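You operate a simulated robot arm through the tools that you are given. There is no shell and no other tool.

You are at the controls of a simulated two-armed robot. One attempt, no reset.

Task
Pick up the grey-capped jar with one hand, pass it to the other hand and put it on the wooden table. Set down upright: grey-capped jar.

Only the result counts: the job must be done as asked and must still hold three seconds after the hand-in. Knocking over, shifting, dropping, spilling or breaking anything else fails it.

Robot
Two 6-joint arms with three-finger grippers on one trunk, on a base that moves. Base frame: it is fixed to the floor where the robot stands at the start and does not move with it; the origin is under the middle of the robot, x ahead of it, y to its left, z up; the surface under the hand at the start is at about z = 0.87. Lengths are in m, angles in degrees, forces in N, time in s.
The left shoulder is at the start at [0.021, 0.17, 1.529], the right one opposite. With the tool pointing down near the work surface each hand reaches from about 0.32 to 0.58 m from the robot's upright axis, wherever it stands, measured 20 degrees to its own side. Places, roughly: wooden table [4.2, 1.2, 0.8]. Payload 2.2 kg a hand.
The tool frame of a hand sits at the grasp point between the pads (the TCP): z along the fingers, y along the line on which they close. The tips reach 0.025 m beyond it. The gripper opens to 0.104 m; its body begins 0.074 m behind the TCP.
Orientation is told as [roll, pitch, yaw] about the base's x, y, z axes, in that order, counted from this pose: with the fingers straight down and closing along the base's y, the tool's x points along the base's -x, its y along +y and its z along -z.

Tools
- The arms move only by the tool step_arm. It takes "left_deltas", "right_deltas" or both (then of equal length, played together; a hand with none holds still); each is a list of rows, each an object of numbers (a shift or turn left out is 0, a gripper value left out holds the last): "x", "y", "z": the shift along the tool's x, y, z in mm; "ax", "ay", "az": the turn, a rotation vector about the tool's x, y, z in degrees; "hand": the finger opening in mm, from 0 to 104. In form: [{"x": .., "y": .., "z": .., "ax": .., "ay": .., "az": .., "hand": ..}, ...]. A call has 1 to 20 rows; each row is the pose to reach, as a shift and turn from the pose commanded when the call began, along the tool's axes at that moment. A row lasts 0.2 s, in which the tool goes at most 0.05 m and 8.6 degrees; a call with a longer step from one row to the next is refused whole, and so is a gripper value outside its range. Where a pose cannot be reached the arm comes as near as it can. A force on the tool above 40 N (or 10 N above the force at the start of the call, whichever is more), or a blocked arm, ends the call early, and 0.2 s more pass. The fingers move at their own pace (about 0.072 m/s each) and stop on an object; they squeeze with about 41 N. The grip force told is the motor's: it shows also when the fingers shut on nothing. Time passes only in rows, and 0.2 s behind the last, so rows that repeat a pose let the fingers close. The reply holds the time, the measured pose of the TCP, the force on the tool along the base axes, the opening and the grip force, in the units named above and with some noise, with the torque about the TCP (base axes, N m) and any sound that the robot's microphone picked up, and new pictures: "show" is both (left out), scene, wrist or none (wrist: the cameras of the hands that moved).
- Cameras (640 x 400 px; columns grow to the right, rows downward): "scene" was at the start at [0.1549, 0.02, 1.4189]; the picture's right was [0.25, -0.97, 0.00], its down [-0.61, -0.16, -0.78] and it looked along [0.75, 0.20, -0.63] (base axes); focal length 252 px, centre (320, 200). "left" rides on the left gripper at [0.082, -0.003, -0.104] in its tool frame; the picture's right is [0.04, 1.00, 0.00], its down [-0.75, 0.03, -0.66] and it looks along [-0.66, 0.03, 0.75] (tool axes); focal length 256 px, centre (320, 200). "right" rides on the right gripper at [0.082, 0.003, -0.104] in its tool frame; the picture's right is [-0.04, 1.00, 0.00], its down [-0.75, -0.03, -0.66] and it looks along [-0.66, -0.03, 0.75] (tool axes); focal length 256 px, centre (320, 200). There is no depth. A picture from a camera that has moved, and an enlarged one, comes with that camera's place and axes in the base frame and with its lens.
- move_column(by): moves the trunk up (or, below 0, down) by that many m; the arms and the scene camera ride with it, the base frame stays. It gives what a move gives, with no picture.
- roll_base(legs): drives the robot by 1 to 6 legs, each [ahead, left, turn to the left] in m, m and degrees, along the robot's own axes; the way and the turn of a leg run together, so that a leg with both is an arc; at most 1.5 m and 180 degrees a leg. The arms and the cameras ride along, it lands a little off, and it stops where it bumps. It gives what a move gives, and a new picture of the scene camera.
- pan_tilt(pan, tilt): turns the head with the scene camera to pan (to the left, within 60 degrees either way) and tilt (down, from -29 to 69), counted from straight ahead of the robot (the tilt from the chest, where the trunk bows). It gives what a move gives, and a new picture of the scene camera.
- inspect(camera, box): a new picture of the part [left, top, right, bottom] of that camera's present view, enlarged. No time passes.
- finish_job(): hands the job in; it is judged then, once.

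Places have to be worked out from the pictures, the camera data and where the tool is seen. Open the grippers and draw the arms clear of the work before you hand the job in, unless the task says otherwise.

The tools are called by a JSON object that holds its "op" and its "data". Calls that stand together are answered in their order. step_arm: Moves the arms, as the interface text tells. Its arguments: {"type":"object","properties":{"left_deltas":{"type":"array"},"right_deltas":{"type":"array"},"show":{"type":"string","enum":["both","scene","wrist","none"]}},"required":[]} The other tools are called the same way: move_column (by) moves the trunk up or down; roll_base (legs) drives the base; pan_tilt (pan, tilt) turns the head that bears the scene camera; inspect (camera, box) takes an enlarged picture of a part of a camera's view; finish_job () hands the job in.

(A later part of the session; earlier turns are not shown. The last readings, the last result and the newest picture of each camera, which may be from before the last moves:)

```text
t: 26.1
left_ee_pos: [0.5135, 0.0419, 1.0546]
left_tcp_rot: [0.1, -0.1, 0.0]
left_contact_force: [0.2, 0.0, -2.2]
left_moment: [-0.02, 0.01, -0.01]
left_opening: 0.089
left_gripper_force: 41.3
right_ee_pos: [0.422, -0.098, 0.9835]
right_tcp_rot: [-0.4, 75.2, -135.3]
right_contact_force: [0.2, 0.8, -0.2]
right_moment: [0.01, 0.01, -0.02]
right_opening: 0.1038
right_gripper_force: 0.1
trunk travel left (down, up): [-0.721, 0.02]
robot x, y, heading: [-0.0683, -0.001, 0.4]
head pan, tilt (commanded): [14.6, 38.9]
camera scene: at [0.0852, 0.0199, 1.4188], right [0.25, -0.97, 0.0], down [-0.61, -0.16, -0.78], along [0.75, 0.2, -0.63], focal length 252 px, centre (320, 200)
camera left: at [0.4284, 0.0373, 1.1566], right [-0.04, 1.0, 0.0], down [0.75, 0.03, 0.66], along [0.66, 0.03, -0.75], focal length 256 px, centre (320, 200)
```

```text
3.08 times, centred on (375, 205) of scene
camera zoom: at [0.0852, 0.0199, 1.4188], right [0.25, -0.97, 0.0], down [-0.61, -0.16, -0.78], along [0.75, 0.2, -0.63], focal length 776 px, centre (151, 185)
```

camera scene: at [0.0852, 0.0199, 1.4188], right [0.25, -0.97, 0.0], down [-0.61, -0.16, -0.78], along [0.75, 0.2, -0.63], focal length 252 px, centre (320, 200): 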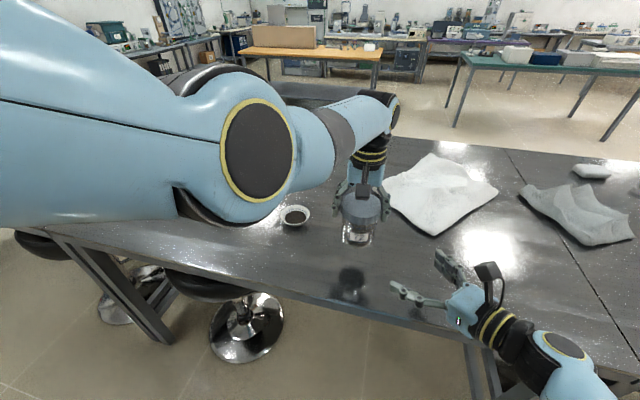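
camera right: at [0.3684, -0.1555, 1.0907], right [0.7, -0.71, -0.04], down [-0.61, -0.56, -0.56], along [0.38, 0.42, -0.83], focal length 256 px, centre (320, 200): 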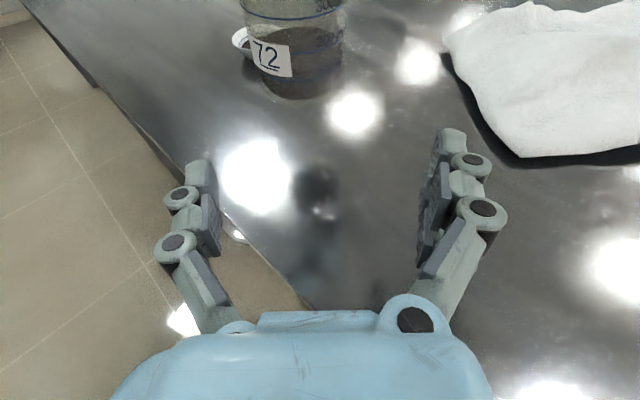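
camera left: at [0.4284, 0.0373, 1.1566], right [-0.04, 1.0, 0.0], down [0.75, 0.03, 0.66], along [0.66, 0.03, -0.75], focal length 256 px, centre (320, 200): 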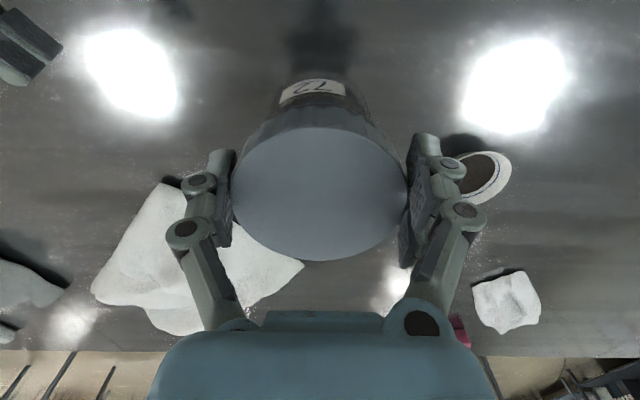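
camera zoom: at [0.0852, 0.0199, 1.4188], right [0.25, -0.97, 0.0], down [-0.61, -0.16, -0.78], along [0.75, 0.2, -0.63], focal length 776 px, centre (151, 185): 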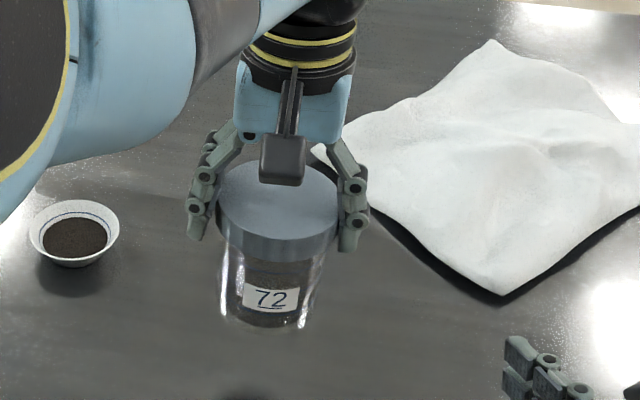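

The jar body measures about 0.079 m across with powder inside, its base at z≈0.956. I'll line the right hand up with the jar axis at about (0.511, 0.041) and z 0.989, then creep forward to just short of it and check.

{"op": "step_arm", "data": {"right_deltas": [{"x": 1.8, "y": -12, "z": -0.5}, {"x": 3.5, "y": -24, "z": -1}, {"x": 5.3, "y": -35.4, "z": -1.4}, {"x": 9.2, "y": -35.4, "z": 13.1}, {"x": 13.1, "y": -35.4, "z": 27.6}, {"x": 17, "y": -35.4, "z": 42.1}, {"x": 20.8, "y": -35.4, "z": 56.6}, {"x": 26, "y": -35.4, "z": 75.9}, {"x": 26, "y": -35.4, "z": 75.9}], "show": "both"}}

{"op": "inspect", "data": {"camera": "scene", "box": [310, 140, 470, 300]}}

```text
t: 28.1
left_ee_pos: [0.5088, 0.0429, 1.0496]
left_tcp_rot: [0.2, 0.0, 0.2]
left_contact_force: [0.2, -0.1, -2.5]
left_moment: [0.05, 0.01, 0.02]
left_opening: 0.0887
left_gripper_force: 41.2
right_ee_pos: [0.453, -0.0152, 0.9893]
right_tcp_rot: [-0.5, 75.1, -135.2]
right_contact_force: [-0.1, 0.2, -0.1]
right_moment: [0.02, -0.05, 0.06]
right_opening: 0.1041
right_gripper_force: 0.1
trunk travel left (down, up): [-0.721, 0.02]
robot x, y, heading: [-0.0707, 0.0012, 0.0]
head pan, tilt (commanded): [14.6, 38.9]
camera scene: at [0.0847, 0.0197, 1.4189], right [0.25, -0.97, 0.0], down [-0.61, -0.16, -0.78], along [0.75, 0.2, -0.63], focal length 252 px, centre (320, 200)
camera right: at [0.3988, -0.0737, 1.0961], right [0.7, -0.71, -0.04], down [-0.61, -0.56, -0.56], along [0.38, 0.42, -0.83], focal length 256 px, centre (320, 200)
```

scene: 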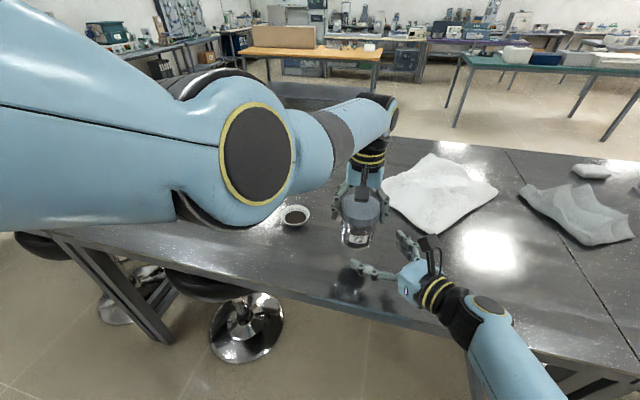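
right: 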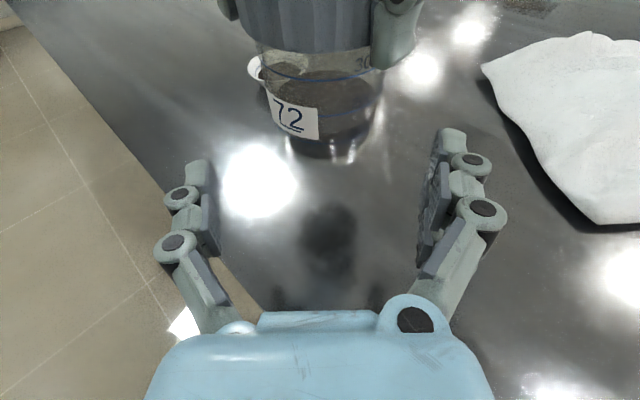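

```text
2.50 times, centred on (390, 220) of scene
camera zoom: at [0.0847, 0.0197, 1.4189], right [0.25, -0.97, 0.0], down [-0.61, -0.16, -0.78], along [0.75, 0.2, -0.63], focal length 631 px, centre (145, 150)
```

zoom: 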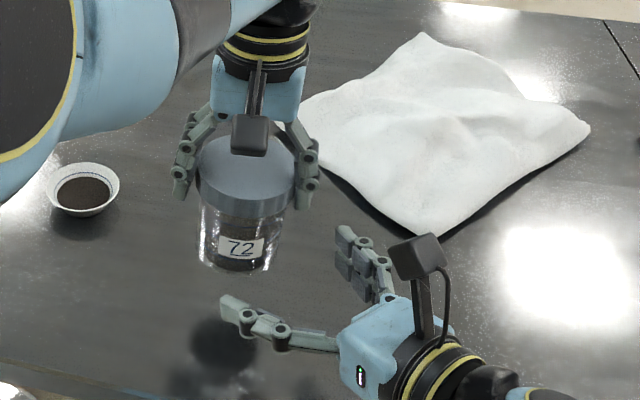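

Clearances look good: left fingertips sit at z≈1.025 and the right fingers will top out near 1.015. I'll lower the right hand 5 mm and move it halfway in, then check.

{"op": "step_arm", "data": {"right_deltas": [{"x": -4.8, "z": 1.3}, {"x": -2.2, "z": 11}, {"x": 0.4, "z": 20.6}, {"x": 3, "z": 30.3}, {"x": 5.5, "z": 39.9}, {"x": 5.5, "z": 39.9}], "show": "both"}}

{"op": "inspect", "data": {"camera": "scene", "box": [310, 140, 450, 280]}}

```text
t: 29.6
left_ee_pos: [0.5087, 0.0417, 1.0494]
left_tcp_rot: [0.2, 0.1, 0.0]
left_contact_force: [-0.4, -0.8, -2.5]
left_moment: [0.02, 0.01, -0.03]
left_opening: 0.0887
left_gripper_force: 41.0
right_ee_pos: [0.4779, 0.0016, 0.9762]
right_tcp_rot: [0.9, 74.0, -134.4]
right_contact_force: [0.3, 0.2, 0.3]
right_moment: [-0.01, 0.01, 0.04]
right_opening: 0.1041
right_gripper_force: 0.0
trunk travel left (down, up): [-0.721, 0.02]
robot x, y, heading: [-0.0707, -0.0017, 0.1]
head pan, tilt (commanded): [14.6, 38.9]
camera scene: at [0.0849, 0.0201, 1.4189], right [0.25, -0.97, 0.0], down [-0.61, -0.16, -0.78], along [0.75, 0.2, -0.63], focal length 252 px, centre (320, 200)
camera right: at [0.4243, -0.0551, 1.084], right [0.7, -0.72, -0.03], down [-0.62, -0.57, -0.54], along [0.37, 0.4, -0.84], focal length 256 px, centre (320, 200)
```

scene: 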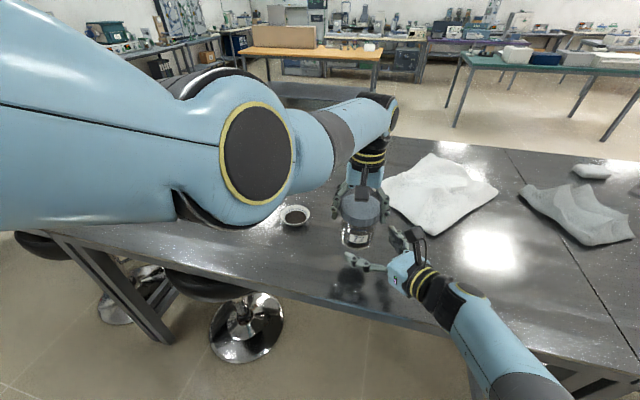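
right: 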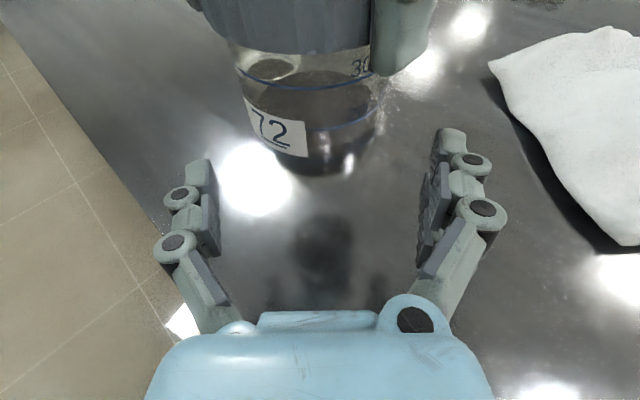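

```text
2.86 times, centred on (380, 210) of scene
camera zoom: at [0.0849, 0.0201, 1.4189], right [0.25, -0.97, 0.0], down [-0.61, -0.16, -0.78], along [0.75, 0.2, -0.63], focal length 721 px, centre (149, 171)
```

zoom: 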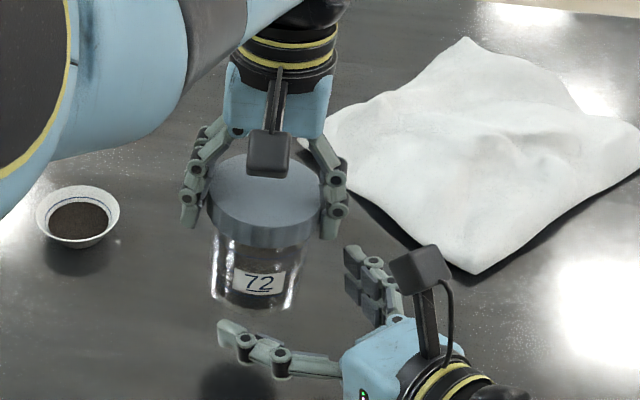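

The right hand reads a few millimetres low and short of its command, so I'll hold a moment and read again before going further.

{"op": "step_arm", "data": {"right_deltas": [{"x": 0}, {"x": 0}, {"x": 0}], "show": "none"}}

```text
t: 30.4
left_ee_pos: [0.5096, 0.0424, 1.0496]
left_tcp_rot: [0.2, 0.1, 0.1]
left_contact_force: [0.1, -0.3, -2.4]
left_moment: [0.0, -0.01, -0.01]
left_opening: 0.0885
left_gripper_force: 41.1
right_ee_pos: [0.4799, 0.0013, 0.9768]
right_tcp_rot: [1.4, 74.1, -133.8]
right_contact_force: [0.0, -0.9, 0.1]
right_moment: [0.02, 0.03, -0.01]
right_opening: 0.1043
right_gripper_force: 0.0
trunk travel left (down, up): [-0.721, 0.02]
robot x, y, heading: [-0.0707, 0.0015, 0.4]
head pan, tilt (commanded): [14.6, 38.9]
```

The right hand isn't quite reaching its command even though no force shows. I'll turn the head to look at the right forearm and elbow.

{"op": "pan_tilt", "data": {"pan": -30, "tilt": 55}}

```text
t: 31.5
left_ee_pos: [0.5094, 0.0435, 1.0508]
left_tcp_rot: [0.1, 0.1, 0.1]
left_contact_force: [0.0, -0.3, -1.6]
left_moment: [0.02, 0.01, 0.01]
left_opening: 0.0885
left_gripper_force: 41.0
right_ee_pos: [0.4816, 0.0005, 0.9785]
right_tcp_rot: [1.8, 74.4, -133.5]
right_contact_force: [0.2, 0.0, 0.6]
right_moment: [0.04, 0.04, 0.02]
right_opening: 0.1039
right_gripper_force: 0.1
trunk travel left (down, up): [-0.721, 0.02]
robot x, y, heading: [-0.0715, 0.0006, 0.1]
head pan, tilt (commanded): [-30.0, 55.0]
camera scene: at [0.0648, -0.0376, 1.3966], right [-0.5, -0.87, 0.0], down [-0.71, 0.41, -0.57], along [0.5, -0.29, -0.82], focal length 252 px, centre (320, 200)
```

scene: 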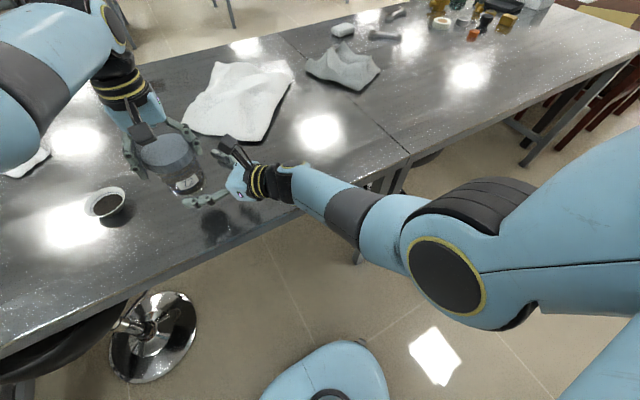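

{"op": "inspect", "data": {"camera": "scene", "box": [180, 120, 420, 290]}}

{"op": "inspect", "data": {"camera": "scene", "box": [330, 130, 640, 400]}}

```text
2.35 times, centred on (300, 205) of scene
camera zoom: at [0.0648, -0.0376, 1.3966], right [-0.5, -0.87, 0.0], down [-0.71, 0.41, -0.57], along [0.5, -0.29, -0.82], focal length 594 px, centre (367, 188)
```

zoom: 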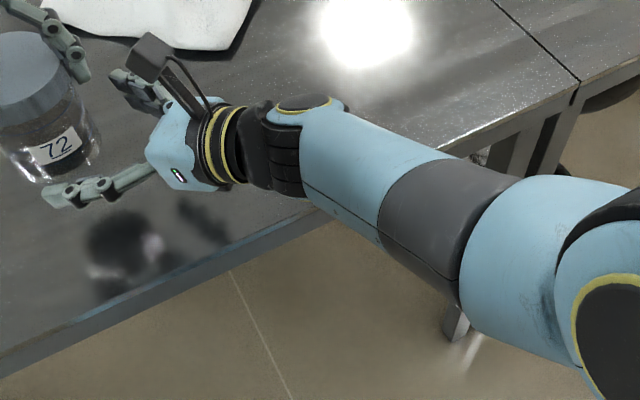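

```text
1.48 times, centred on (485, 265) of scene
camera zoom: at [0.0648, -0.0376, 1.3966], right [-0.5, -0.87, 0.0], down [-0.71, 0.41, -0.57], along [0.5, -0.29, -0.82], focal length 374 px, centre (76, 104)
```

zoom: 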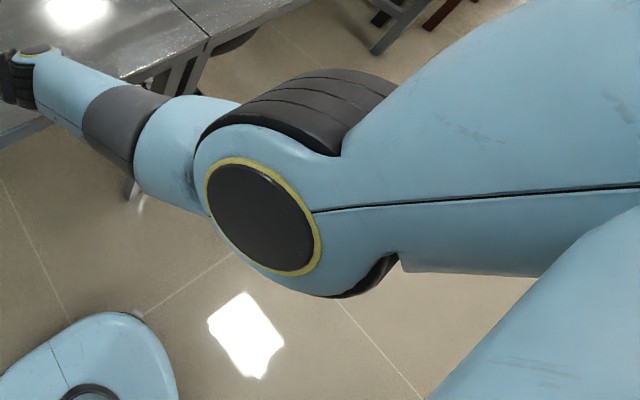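

The tool is lined up with the forearm there, close to a wrist singularity, and the left finger and right palm would also be tight. I'll back the right hand away and up, then raise the jar and roll the left hand about the vertical so its fingers and camera are clear of the right hand's approach.

{"op": "step_arm", "data": {"right_deltas": [{"x": -2.5, "z": -10}, {"x": -5, "z": -20}, {"x": -8, "z": -33}, {"x": -12, "z": -46}, {"x": -16, "z": -60}, {"x": -10, "z": -75}, {"x": 5, "z": -87}, {"x": 20, "z": -95}, {"x": 35, "z": -103}, {"x": 35, "z": -103}, {"x": 35, "z": -103}, {"x": 35, "z": -103}, {"x": 35, "z": -103}, {"x": 35, "z": -103}, {"x": 35, "z": -103}, {"x": 35, "z": -103}, {"x": 35, "z": -103}, {"x": 35, "z": -103}, {"x": 35, "z": -103}], "left_deltas": [{"z": 0}, {"z": 0}, {"z": 0}, {"z": -6}, {"z": -12, "az": 5}, {"z": -18, "az": 12.5}, {"z": -24, "az": 20}, {"z": -30, "az": 28}, {"z": -36, "az": 36}, {"z": -42, "az": 44}, {"z": -48, "az": 52}, {"z": -50, "az": 60}, {"z": -50, "az": 68}, {"z": -50, "az": 76}, {"z": -50, "az": 84}, {"z": -50, "az": 92}, {"z": -50, "az": 100}, {"z": -50, "az": 105}, {"z": -50, "az": 105}], "show": "both"}}

```text
t: 35.7
left_ee_pos: [0.518, 0.0664, 1.0994]
left_tcp_rot: [0.0, 1.6, -103.6]
left_contact_force: [-0.5, -0.8, -2.6]
left_moment: [0.03, 0.02, 0.01]
left_opening: 0.0878
left_gripper_force: 41.6
right_ee_pos: [0.4189, -0.0519, 1.0454]
right_tcp_rot: [-0.5, 75.1, -135.4]
right_contact_force: [0.7, 0.9, -0.8]
right_moment: [-0.01, -0.01, 0.01]
right_opening: 0.1039
right_gripper_force: 0.0
trunk travel left (down, up): [-0.721, 0.02]
robot x, y, heading: [-0.0675, 0.0011, 0.1]
head pan, tilt (commanded): [-30.0, 55.0]
stopped in row 19 (left hand): the arm was blocked; the commanded pose is now the measured one
camera scene: at [0.0648, -0.0374, 1.3966], right [-0.5, -0.87, 0.0], down [-0.71, 0.41, -0.57], along [0.5, -0.29, -0.82], focal length 252 px, centre (320, 200)
camera right: at [0.3646, -0.1089, 1.1523], right [0.7, -0.71, -0.04], down [-0.61, -0.56, -0.56], along [0.38, 0.42, -0.83], focal length 256 px, centre (320, 200)
camera left: at [0.5317, 0.143, 1.2063], right [0.98, -0.2, 0.0], down [-0.15, -0.76, 0.64], along [-0.12, -0.62, -0.77], focal length 256 px, centre (320, 200)
```

scene: 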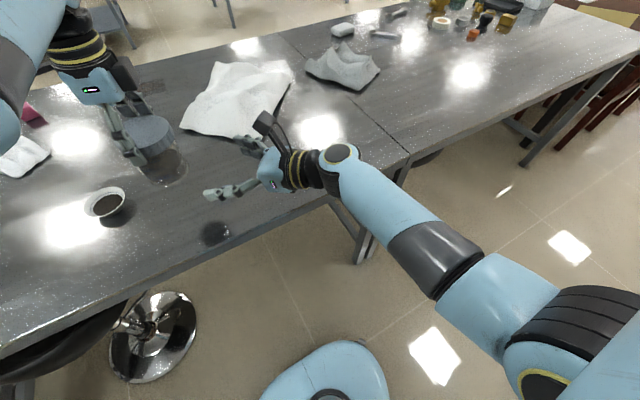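
right: 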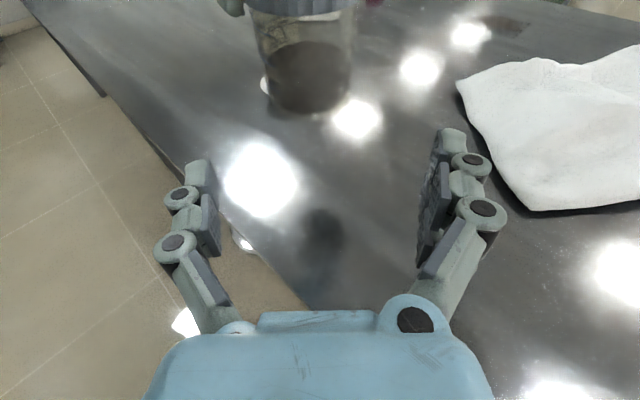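
left: 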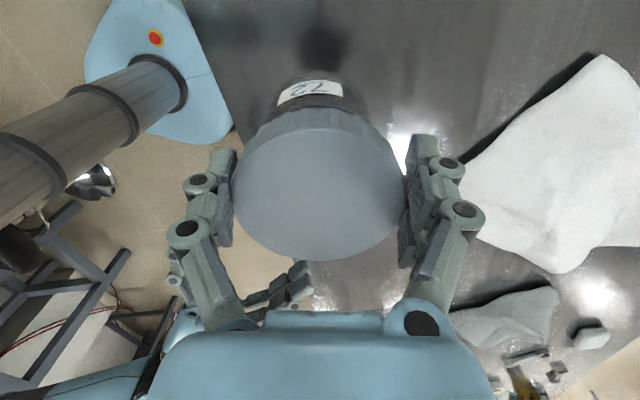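

The left arm's comfortable zone is farther left, and it held (0.475, 0.12, 1.05) fine earlier. I'll take the jar there, upright with yaw -100°, and then bring the right hand in pointing almost straight left.

{"op": "step_arm", "data": {"left_deltas": [{"x": 7, "y": -7.5, "z": 5, "ay": -0.3, "az": -0.6}, {"x": 14, "y": -15, "z": 12, "ay": -0.6, "az": -1.2}, {"x": 21, "y": -23, "z": 20, "ay": -0.8, "az": -1.8}, {"x": 28, "y": -31, "z": 28, "ay": -1.1, "az": -2.4}, {"x": 35, "y": -38, "z": 36, "ay": -1.3, "az": -3}, {"x": 42, "y": -45, "z": 44, "ay": -1.5, "az": -3.4}, {"x": 46.7, "y": -50.7, "z": 50.7, "ay": -1.6, "az": -3.6}, {"x": 46.7, "y": -50.7, "z": 50.7, "ay": -1.6, "az": -3.6}, {"x": 46.7, "y": -50.7, "z": 50.7, "ay": -1.6, "az": -3.6}], "show": "scene"}}

```text
t: 37.7
left_ee_pos: [0.4786, 0.1191, 1.0499]
left_tcp_rot: [0.0, -0.3, -100.3]
left_contact_force: [-0.1, -0.2, -2.3]
left_moment: [0.02, 0.0, 0.0]
left_opening: 0.088
left_gripper_force: 41.3
right_ee_pos: [0.4191, -0.051, 1.0451]
right_tcp_rot: [-0.3, 75.2, -135.3]
right_contact_force: [0.0, 0.0, 0.1]
right_moment: [0.01, -0.01, 0.02]
right_opening: 0.1039
right_gripper_force: 0.1
trunk travel left (down, up): [-0.721, 0.02]
robot x, y, heading: [-0.0711, -0.0037, 0.0]
head pan, tilt (commanded): [-30.0, 55.0]
camera scene: at [0.0646, -0.0376, 1.3966], right [-0.5, -0.87, 0.0], down [-0.71, 0.41, -0.57], along [0.5, -0.29, -0.82], focal length 252 px, centre (320, 200)
```

scene: 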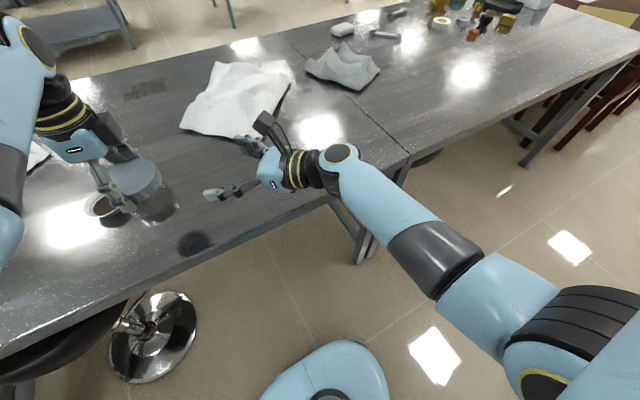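

The left hand holds the jar upright at (0.479, 0.120) with its camera on the far side. I'll now swing the right hand to point 80° left and set it 13 cm short of the jar at body height.

{"op": "step_arm", "data": {"right_deltas": [{"x": -5.5, "y": -0.6, "z": 8.9, "ax": 4.2, "az": -1.1}, {"x": -11, "y": -1.2, "z": 17.8, "ax": 8.45, "az": -2.3}, {"x": -16.5, "y": -1.8, "z": 26.7, "ax": 12.7, "az": -3.4}, {"x": -22, "y": -2.4, "z": 35.6, "ax": 16.9, "az": -4.5}, {"x": -27.5, "y": -3, "z": 44.5, "ax": 21.1, "az": -5.7}, {"x": -33, "y": -3.6, "z": 53.5, "ax": 25.4, "az": -6.8}, {"x": -38.5, "y": -4.2, "z": 62.4, "ax": 29.6, "az": -7.9}, {"x": -44, "y": -4.7, "z": 71.3, "ax": 33.8, "az": -9.06}, {"x": -44, "y": -4.7, "z": 71.3, "ax": 33.8, "az": -9.06}, {"x": -44, "y": -4.7, "z": 71.3, "ax": 33.8, "az": -9.06}], "show": "both"}}

```text
t: 39.9
left_ee_pos: [0.4796, 0.1189, 1.0508]
left_tcp_rot: [0.0, -0.2, -100.2]
left_contact_force: [0.0, -0.4, -2.8]
left_moment: [0.02, 0.01, 0.0]
left_opening: 0.0878
left_gripper_force: 40.7
right_ee_pos: [0.4438, -0.0082, 0.995]
right_tcp_rot: [0.2, 75.0, -99.9]
right_contact_force: [0.3, 0.2, 0.1]
right_moment: [0.0, 0.01, 0.05]
right_opening: 0.1039
right_gripper_force: 0.0
right hand out of reach, approached as far as the arm can: row 8, 9, 10
trunk travel left (down, up): [-0.721, 0.02]
robot x, y, heading: [-0.0711, -0.0012, -0.0]
head pan, tilt (commanded): [-30.0, 55.0]
camera scene: at [0.0653, -0.0375, 1.3965], right [-0.5, -0.87, 0.0], down [-0.71, 0.41, -0.57], along [0.5, -0.29, -0.82], focal length 252 px, centre (320, 200)
camera right: at [0.4337, -0.0876, 1.1024], right [0.98, -0.18, -0.04], down [-0.17, -0.81, -0.56], along [0.07, 0.56, -0.83], focal length 256 px, centre (320, 200)
```

scene: 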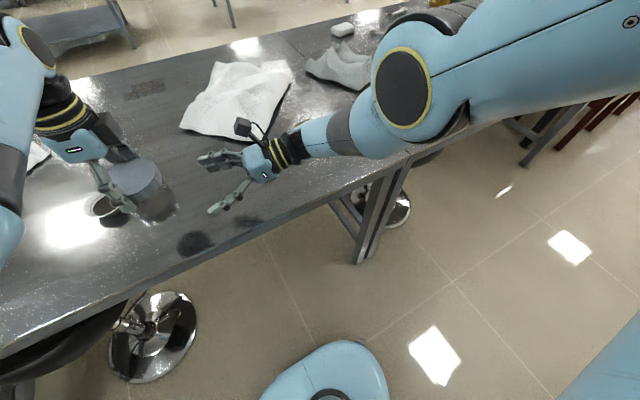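
right: 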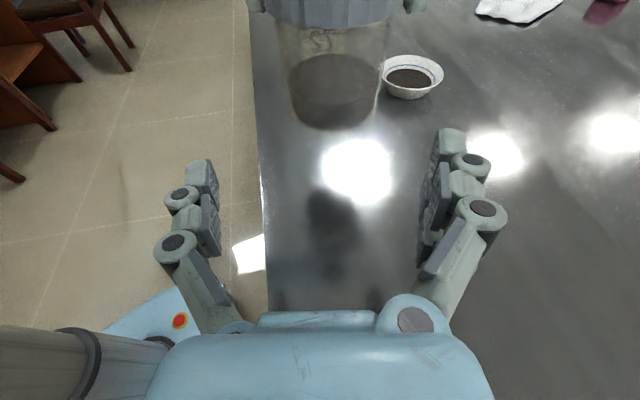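

The right arm is simply fully stretched because its shoulder is so high. Lowering the trunk about 11 cm while keeping the hands at the same height should bring both arms into range. I'll do it in two stages, starting by raising both hands.

{"op": "step_arm", "data": {"left_deltas": [{"z": -8}, {"z": -17}, {"z": -26}, {"z": -35}, {"z": -44}, {"z": -50}, {"z": -50}], "right_deltas": [{"x": 8, "z": -7}, {"x": 16, "z": -14}, {"x": 24, "z": -21}, {"x": 32, "z": -28}, {"x": 40, "z": -35}, {"x": 50, "z": -44}, {"x": 50, "z": -44}], "show": "none"}}

{"op": "move_column", "data": {"by": -0.055}}

```text
t: 41.5
left_ee_pos: [0.4791, 0.1195, 1.1006]
left_tcp_rot: [0.0, -0.2, -100.4]
left_contact_force: [-0.3, -0.9, -2.2]
left_moment: [0.01, -0.01, 0.01]
left_opening: 0.0876
left_gripper_force: 41.2
right_ee_pos: [0.439, -0.0386, 1.056]
right_tcp_rot: [0.1, 75.2, -100.1]
right_contact_force: [0.6, 0.2, 0.1]
right_moment: [0.03, 0.04, -0.02]
right_opening: 0.1039
right_gripper_force: 0.0
right hand out of reach, approached as far as the arm can: row 1, 2, 3, 4
trunk travel left (down, up): [-0.721, 0.02]
robot x, y, heading: [-0.0717, -0.0024, -0.0]
head pan, tilt (commanded): [-30.0, 55.0]
```

```text
t: 42.4
left_ee_pos: [0.4777, 0.1207, 1.0457]
left_tcp_rot: [0.1, -0.3, -100.2]
left_contact_force: [0.3, 0.6, -1.4]
left_moment: [0.01, -0.05, 0.02]
left_opening: 0.0877
left_gripper_force: 41.4
right_ee_pos: [0.4383, -0.0388, 1.0008]
right_tcp_rot: [0.2, 75.2, -99.8]
right_contact_force: [-0.3, -0.1, 0.5]
right_moment: [-0.01, 0.01, 0.01]
right_opening: 0.104
right_gripper_force: 0.0
trunk travel left (down, up): [-0.666, 0.075]
robot x, y, heading: [-0.07, 0.0039, 0.0]
head pan, tilt (commanded): [-30.0, 55.0]
```

Both are stable and lowered 5.5 cm. The left opening has crept from 0.089 to 0.0877, so I'll check the cap in the left wrist view before continuing.

{"op": "inspect", "data": {"camera": "left", "box": [140, 60, 500, 300]}}

{"op": "inspect", "data": {"camera": "right", "box": [200, 0, 460, 160]}}

```text
1.67 times, centred on (320, 180) of left
camera zoom: at [0.4885, 0.2012, 1.1495], right [0.99, -0.14, 0.0], down [-0.11, -0.74, 0.66], along [-0.09, -0.65, -0.75], focal length 427 px, centre (320, 233)
```

zoom: 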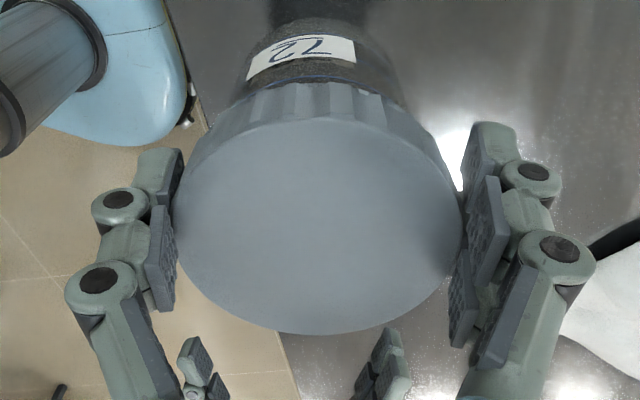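

```text
2.46 times, centred on (330, 80) of right
camera zoom: at [0.4278, -0.1174, 1.1079], right [0.98, -0.18, -0.04], down [-0.17, -0.81, -0.56], along [0.07, 0.56, -0.83], focal length 630 px, centre (295, 495)
```

zoom: 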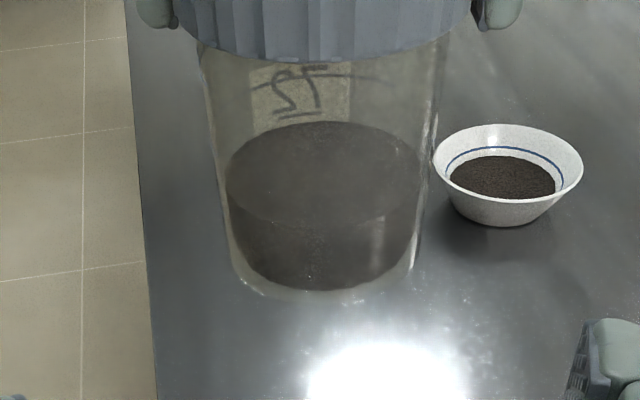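

The jar hangs straight and its base is where I expect (z≈0.945), so the grip is fine. I'll do the second stage: raise both hands 5.5 cm, then lower the trunk 5.5 cm.

{"op": "step_arm", "data": {"left_deltas": [{"z": -9}, {"z": -18}, {"z": -27}, {"z": -36}, {"z": -45}, {"z": -55}, {"z": -55}], "right_deltas": [{"x": 9, "z": -2.4}, {"x": 18, "z": -4.8}, {"x": 27, "z": -7.2}, {"x": 36, "z": -9.7}, {"x": 45, "z": -12}, {"x": 53, "z": -14}, {"x": 53, "z": -14}], "show": "none"}}

{"op": "move_column", "data": {"by": -0.055}}

```text
t: 44.0
left_ee_pos: [0.4782, 0.1206, 1.1012]
left_tcp_rot: [0.0, -0.4, -100.3]
left_contact_force: [-0.1, -0.2, -2.2]
left_moment: [0.07, 0.01, 0.0]
left_opening: 0.0873
left_gripper_force: 40.7
right_ee_pos: [0.438, -0.0398, 1.056]
right_tcp_rot: [0.1, 75.2, -99.8]
right_contact_force: [-0.7, -0.6, 0.8]
right_moment: [0.01, 0.0, -0.01]
right_opening: 0.1037
right_gripper_force: 0.2
trunk travel left (down, up): [-0.666, 0.075]
robot x, y, heading: [-0.0676, 0.0006, 0.3]
head pan, tilt (commanded): [-30.0, 55.0]
```

```text
t: 45.0
left_ee_pos: [0.4781, 0.12, 1.0465]
left_tcp_rot: [0.1, -0.2, -100.3]
left_contact_force: [-0.4, 0.0, -2.7]
left_moment: [0.03, -0.01, 0.02]
left_opening: 0.0872
left_gripper_force: 41.4
right_ee_pos: [0.438, -0.0397, 1.0011]
right_tcp_rot: [0.2, 75.2, -99.8]
right_contact_force: [-1.2, -0.1, 0.7]
right_moment: [-0.02, 0.01, -0.05]
right_opening: 0.1041
right_gripper_force: 0.1
trunk travel left (down, up): [-0.611, 0.13]
robot x, y, heading: [-0.0694, 0.0009, 0.1]
head pan, tilt (commanded): [-30.0, 55.0]
```

Both arms hold with the shoulders at 1.42. I'll shift the jar a little toward the middle, to about (0.458, 0.09), and set the right hand at jar-body height, 13 cm short of it.

{"op": "step_arm", "data": {"left_deltas": [{"x": -8, "y": -3.5}, {"x": -16, "y": -7}, {"x": -25, "y": -10.7}, {"x": -33, "y": -14.3}, {"x": -33, "y": -14.3}, {"x": -33, "y": -14.3}], "right_deltas": [{"x": -5, "y": -0.7, "z": 2}, {"x": -10, "y": -1.3, "z": 4}, {"x": -15, "y": -2, "z": 6}, {"x": -18.5, "y": -2.6, "z": 8.4}, {"x": -18.5, "y": -2.6, "z": 8.4}, {"x": -18.5, "y": -2.6, "z": 8.4}], "show": "both"}}

```text
t: 46.6
left_ee_pos: [0.4755, 0.1423, 1.0528]
left_tcp_rot: [0.9, 3.9, -97.5]
left_contact_force: [-0.3, -0.7, -1.5]
left_moment: [0.03, -0.02, 0.03]
left_opening: 0.0873
left_gripper_force: 41.0
right_ee_pos: [0.4367, -0.034, 0.9809]
right_tcp_rot: [0.2, 75.0, -99.8]
right_contact_force: [-0.1, -0.4, -0.3]
right_moment: [-0.03, 0.03, 0.01]
right_opening: 0.1044
right_gripper_force: 0.1
trunk travel left (down, up): [-0.611, 0.13]
robot x, y, heading: [-0.0686, 0.0019, 0.1]
head pan, tilt (commanded): [-30.0, 55.0]
stopped in row 6 (left hand): the arm was blocked; the commanded pose is now the measured one
camera scene: at [0.065, -0.0374, 1.2864], right [-0.5, -0.87, 0.0], down [-0.71, 0.41, -0.57], along [0.5, -0.29, -0.82], focal length 252 px, centre (320, 200)
camera right: at [0.4257, -0.1132, 1.0875], right [0.98, -0.18, -0.04], down [-0.17, -0.81, -0.56], along [0.07, 0.56, -0.83], focal length 256 px, centre (320, 200)
camera left: at [0.4776, 0.2152, 1.161], right [1.0, -0.09, 0.02], down [-0.09, -0.79, 0.6], along [-0.04, -0.6, -0.8], focal length 256 px, centre (320, 200)
```

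scene: 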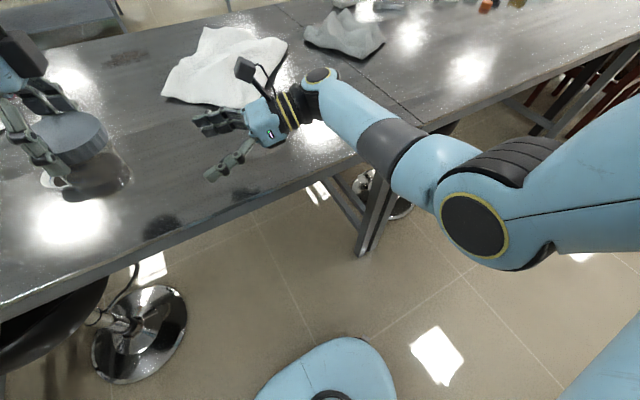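
right: 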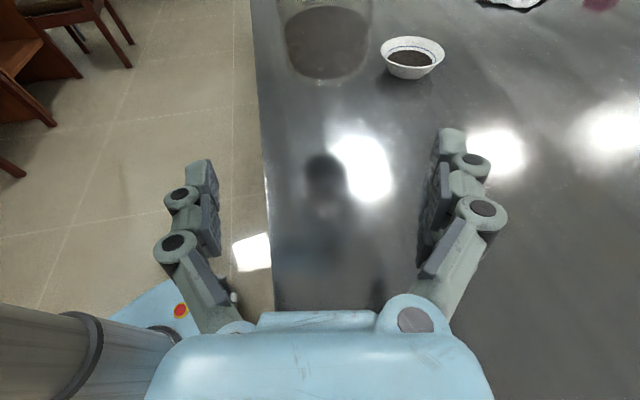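
left: 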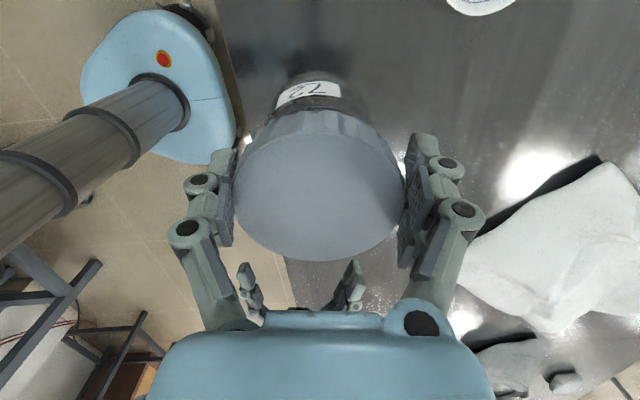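

The left arm is at its inner limit there, so I'll take the jar back out to about (0.485, 0.125), upright. The right hand will swing to point 60° left instead, which brings its wrist nearer its own shoulder.

{"op": "step_arm", "data": {"left_deltas": [{"x": -4, "y": 3, "z": 1.3, "ax": 0.2, "ay": -1, "az": 0.6}, {"x": -8, "y": 6, "z": 2.7, "ax": 0.45, "ay": -2, "az": 1.2}, {"x": -12, "y": 9, "z": 4, "ax": 0.7, "ay": -3, "az": 1.9}, {"x": -16.3, "y": 11.6, "z": 5.4, "ax": 0.9, "ay": -3.9, "az": 2.5}, {"x": -16.3, "y": 11.6, "z": 5.4, "ax": 0.9, "ay": -3.9, "az": 2.5}, {"x": -16.3, "y": 11.6, "z": 5.4, "ax": 0.9, "ay": -3.9, "az": 2.5}, {"x": -16.3, "y": 11.6, "z": 5.4, "ax": 0.9, "ay": -3.9, "az": 2.5}, {"x": -16.3, "y": 11.6, "z": 5.4, "ax": 0.9, "ay": -3.9, "az": 2.5}, {"x": -16.3, "y": 11.6, "z": 5.4, "ax": 0.9, "ay": -3.9, "az": 2.5}, {"x": -16.3, "y": 11.6, "z": 5.4, "ax": 0.9, "ay": -3.9, "az": 2.5}], "right_deltas": [{"x": 0}, {"x": 0}, {"x": 0}, {"x": 2.3, "y": -5, "z": 8.6, "ax": -3.9, "az": 1.0}, {"x": 4.6, "y": -10, "z": 17.3, "ax": -7.7, "az": 2.1}, {"x": 7, "y": -15, "z": 26, "ax": -11.6, "az": 3.1}, {"x": 9.3, "y": -20, "z": 34.6, "ax": -15.4, "az": 4.1}, {"x": 11.6, "y": -24.4, "z": 43.3, "ax": -19.3, "az": 5.18}, {"x": 11.6, "y": -24.4, "z": 43.3, "ax": -19.3, "az": 5.18}, {"x": 11.6, "y": -24.4, "z": 43.3, "ax": -19.3, "az": 5.18}], "show": "both"}}

```text
t: 48.8
left_ee_pos: [0.485, 0.1199, 1.0463]
left_tcp_rot: [0.0, -0.3, -100.2]
left_contact_force: [0.3, -0.2, -2.3]
left_moment: [0.03, 0.03, -0.02]
left_opening: 0.0872
left_gripper_force: 41.4
right_ee_pos: [0.4197, 0.0107, 0.9797]
right_tcp_rot: [1.8, 74.7, -118.3]
right_contact_force: [0.8, -0.1, 1.0]
right_moment: [-0.02, -0.05, 0.01]
right_opening: 0.1041
right_gripper_force: 0.0
trunk travel left (down, up): [-0.611, 0.13]
robot x, y, heading: [-0.0724, 0.0024, 0.3]
head pan, tilt (commanded): [-30.0, 55.0]
camera scene: at [0.0647, -0.0374, 1.2864], right [-0.5, -0.87, 0.0], down [-0.71, 0.41, -0.57], along [0.5, -0.29, -0.82], focal length 252 px, centre (320, 200)
camera right: at [0.3842, -0.0601, 1.0871], right [0.86, -0.51, -0.03], down [-0.44, -0.71, -0.55], along [0.26, 0.49, -0.83], focal length 256 px, centre (320, 200)
camera left: at [0.493, 0.2012, 1.1489], right [0.99, -0.14, 0.0], down [-0.1, -0.74, 0.66], along [-0.09, -0.65, -0.75], focal length 256 px, centre (320, 200)
```

scene: 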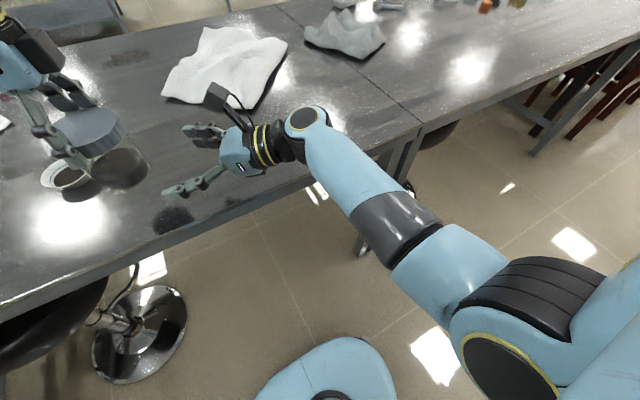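
right: 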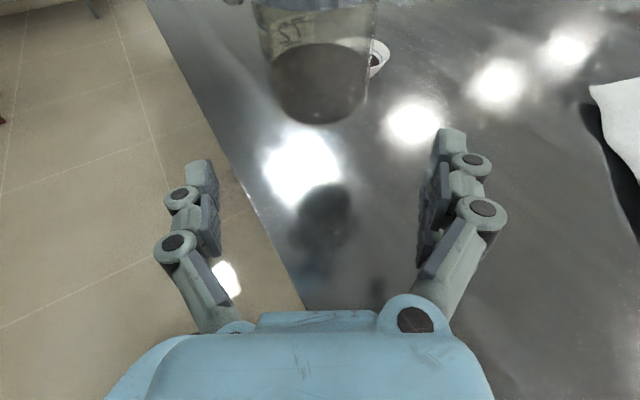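
left: 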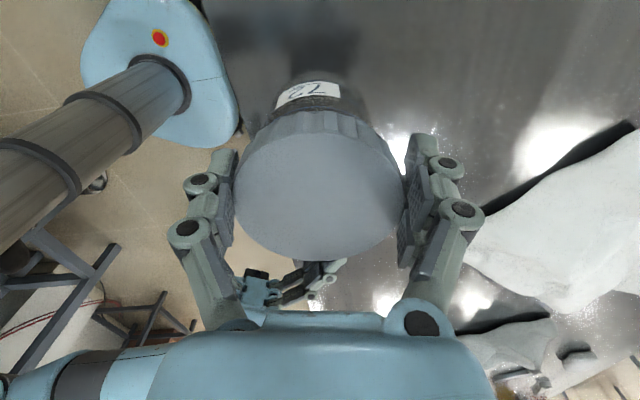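

Everything lines up: the jar axis at about (0.485, 0.122) is dead ahead of the right hand. I'll advance 70 mm, level, and check.

{"op": "step_arm", "data": {"right_deltas": [{"x": 4.6, "z": 13.5}, {"x": 8.2, "z": 27}, {"x": 11.9, "z": 40.6}, {"x": 15.5, "z": 54}, {"x": 19.1, "z": 67.6}, {"x": 19.1, "z": 67.6}, {"x": 19.1, "z": 67.6}], "show": "both"}}

```text
t: 50.6
left_ee_pos: [0.4833, 0.1216, 1.045]
left_tcp_rot: [-0.2, -0.1, -100.2]
left_contact_force: [0.3, 0.1, -1.7]
left_moment: [-0.01, -0.01, -0.01]
left_opening: 0.0871
left_gripper_force: 40.8
right_ee_pos: [0.454, 0.0068, 0.9399]
right_tcp_rot: [7.5, 68.4, -114.0]
right_contact_force: [0.1, 0.1, -0.5]
right_moment: [0.0, 0.0, 0.0]
right_opening: 0.104
right_gripper_force: 0.0
trunk travel left (down, up): [-0.611, 0.13]
robot x, y, heading: [-0.0687, 0.0002, 0.2]
head pan, tilt (commanded): [-30.0, 55.0]
stopped in row 7 (right hand): the arm was blocked; the commanded pose is now the measured one
camera scene: at [0.0649, -0.0377, 1.2864], right [-0.5, -0.87, 0.0], down [-0.71, 0.41, -0.57], along [0.5, -0.29, -0.82], focal length 252 px, centre (320, 200)
camera right: at [0.4166, -0.0491, 1.0545], right [0.85, -0.53, 0.01], down [-0.46, -0.76, -0.46], along [0.25, 0.39, -0.89], focal length 256 px, centre (320, 200)
```

scene: 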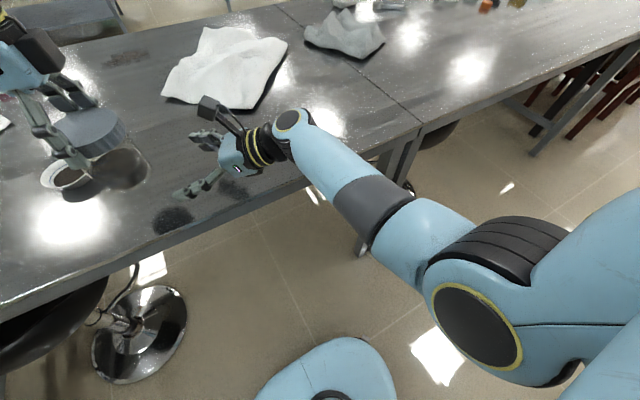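
right: 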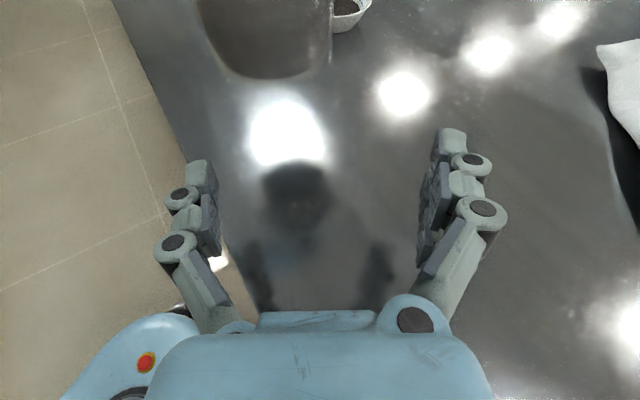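

The arms seem to be stopped by an elbow brushing the torso, so the meeting point should be farther out where both elbows stay forward. I'll pull the right hand back to a 70° heading and take the jar out to about (0.53, 0.06, 1.07).

{"op": "step_arm", "data": {"right_deltas": [{"x": 6.4, "y": 11, "z": -12, "ax": 1.9, "ay": 1.1, "az": -0.25}, {"x": 12.8, "y": 22, "z": -24, "ax": 3.7, "ay": 2.2, "az": -0.5}, {"x": 19.2, "y": 33, "z": -36, "ax": 5.6, "ay": 3.3, "az": -0.75}, {"x": 25.6, "y": 44, "z": -48, "ax": 7.5, "ay": 4.4, "az": -1}, {"x": 32, "y": 55, "z": -60, "ax": 9.3, "ay": 5.5, "az": -1.25}, {"x": 38.5, "y": 66.6, "z": -70.4, "ax": 11.2, "ay": 6.6, "az": -1.5}, {"x": 38.5, "y": 66.6, "z": -70.4, "ax": 11.2, "ay": 6.6, "az": -1.5}, {"x": 38.5, "y": 66.6, "z": -70.4, "ax": 11.2, "ay": 6.6, "az": -1.5}, {"x": 38.5, "y": 66.6, "z": -70.4, "ax": 11.2, "ay": 6.6, "az": -1.5}, {"x": 38.5, "y": 66.6, "z": -70.4, "ax": 11.2, "ay": 6.6, "az": -1.5}, {"x": 38.5, "y": 66.6, "z": -70.4, "ax": 11.2, "ay": 6.6, "az": -1.5}, {"x": 38.5, "y": 66.6, "z": -70.4, "ax": 11.2, "ay": 6.6, "az": -1.5}, {"x": 38.5, "y": 66.6, "z": -70.4, "ax": 11.2, "ay": 6.6, "az": -1.5}], "left_deltas": [{"x": 0}, {"x": 0}, {"x": 0}, {"x": 0}, {"x": -7, "y": 8, "z": -5}, {"x": -14, "y": 16, "z": -10}, {"x": -21, "y": 24, "z": -15}, {"x": -28, "y": 32, "z": -20}, {"x": -36, "y": 40, "z": -25}, {"x": -44, "y": 48, "z": -25}, {"x": -52.6, "y": 56.7, "z": -25}, {"x": -52.6, "y": 56.7, "z": -25}, {"x": -52.6, "y": 56.7, "z": -25}], "show": "both"}}

```text
t: 53.4
left_ee_pos: [0.5294, 0.0577, 1.07]
left_tcp_rot: [-0.1, -0.2, -100.3]
left_contact_force: [0.2, -0.3, -1.4]
left_moment: [0.03, 0.02, 0.01]
left_opening: 0.0872
left_gripper_force: 40.6
right_ee_pos: [0.4808, -0.0702, 1.0045]
right_tcp_rot: [2.6, 75.0, -107.5]
right_contact_force: [0.6, -0.5, 0.6]
right_moment: [0.01, -0.01, 0.01]
right_opening: 0.104
right_gripper_force: 0.0
trunk travel left (down, up): [-0.611, 0.13]
robot x, y, heading: [-0.0673, 0.0049, 0.3]
head pan, tilt (commanded): [-30.0, 55.0]
camera scene: at [0.0651, -0.0378, 1.2863], right [-0.5, -0.87, 0.0], down [-0.71, 0.41, -0.57], along [0.5, -0.29, -0.82], focal length 252 px, centre (320, 200)
camera right: at [0.455, -0.144, 1.111], right [0.94, -0.35, -0.03], down [-0.31, -0.77, -0.56], along [0.17, 0.53, -0.83], focal length 256 px, centre (320, 200)
camera left: at [0.5394, 0.1382, 1.1737], right [0.99, -0.14, 0.0], down [-0.1, -0.74, 0.66], along [-0.09, -0.65, -0.75], focal length 256 px, centre (320, 200)
```

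scene: 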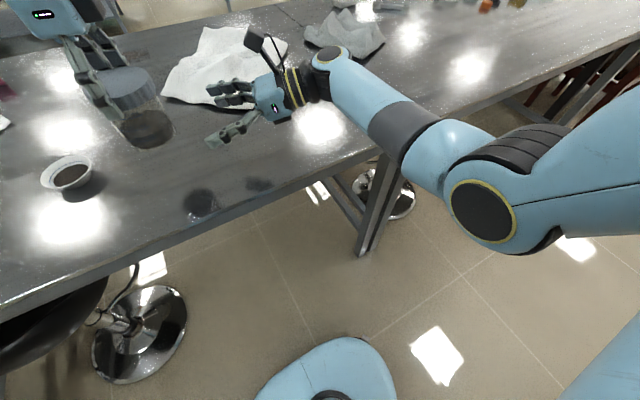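
right: 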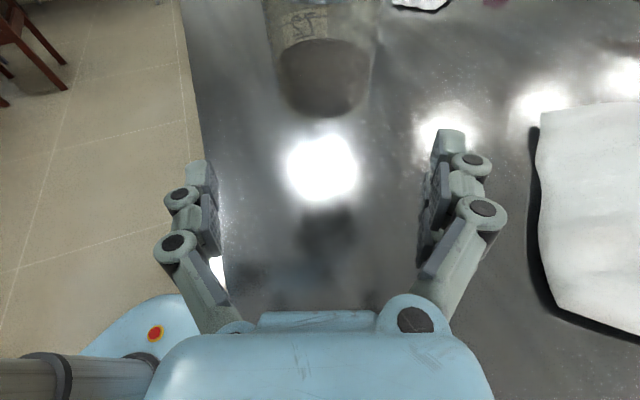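
left: 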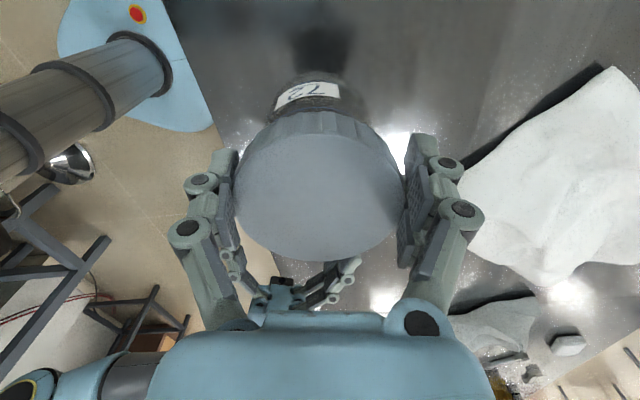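

Now both hands are exactly on their commands: jar axis about (0.530, 0.060), right hand straight behind it at 70° and the right height. I'll advance 80 mm and check.

{"op": "step_arm", "data": {"right_deltas": [{"x": 4.1, "y": 0, "z": 15.5}, {"x": 8.3, "y": 0.1, "z": 31}, {"x": 12.4, "y": 0.2, "z": 46.4}, {"x": 16.5, "y": 0.2, "z": 61.8}, {"x": 20.7, "y": 0.3, "z": 77.3}, {"x": 20.7, "y": 0.3, "z": 77.3}, {"x": 20.7, "y": 0.3, "z": 77.3}], "show": "both"}}

```text
t: 55.0
left_ee_pos: [0.5294, 0.0583, 1.0714]
left_tcp_rot: [0.0, -0.2, -100.1]
left_contact_force: [-0.8, 0.1, -0.8]
left_moment: [0.0, 0.03, 0.01]
left_opening: 0.0869
left_gripper_force: 41.1
right_ee_pos: [0.5099, 0.0055, 1.0031]
right_tcp_rot: [2.5, 75.0, -107.5]
right_contact_force: [0.1, 0.0, -0.6]
right_moment: [0.0, 0.03, -0.01]
right_opening: 0.1041
right_gripper_force: 0.2
trunk travel left (down, up): [-0.611, 0.13]
robot x, y, heading: [-0.0713, 0.0026, 0.2]
head pan, tilt (commanded): [-30.0, 55.0]
camera scene: at [0.0652, -0.0375, 1.2863], right [-0.5, -0.87, 0.0], down [-0.71, 0.41, -0.57], along [0.5, -0.29, -0.82], focal length 252 px, centre (320, 200)
camera right: at [0.484, -0.0694, 1.1115], right [0.94, -0.35, -0.03], down [-0.31, -0.77, -0.56], along [0.18, 0.53, -0.83], focal length 256 px, centre (320, 200)
```

scene: 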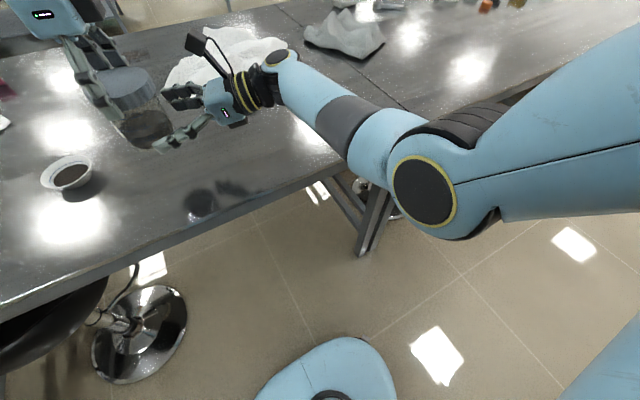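
right: 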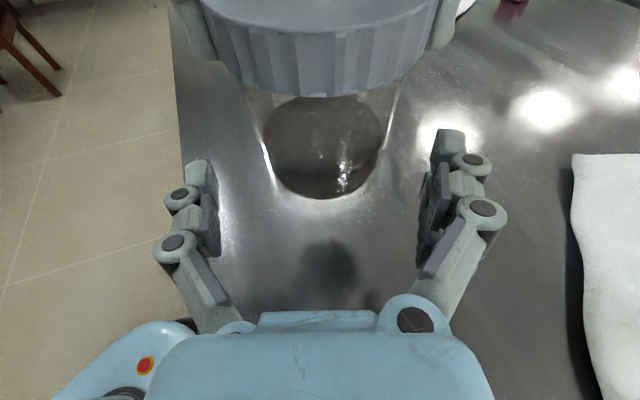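

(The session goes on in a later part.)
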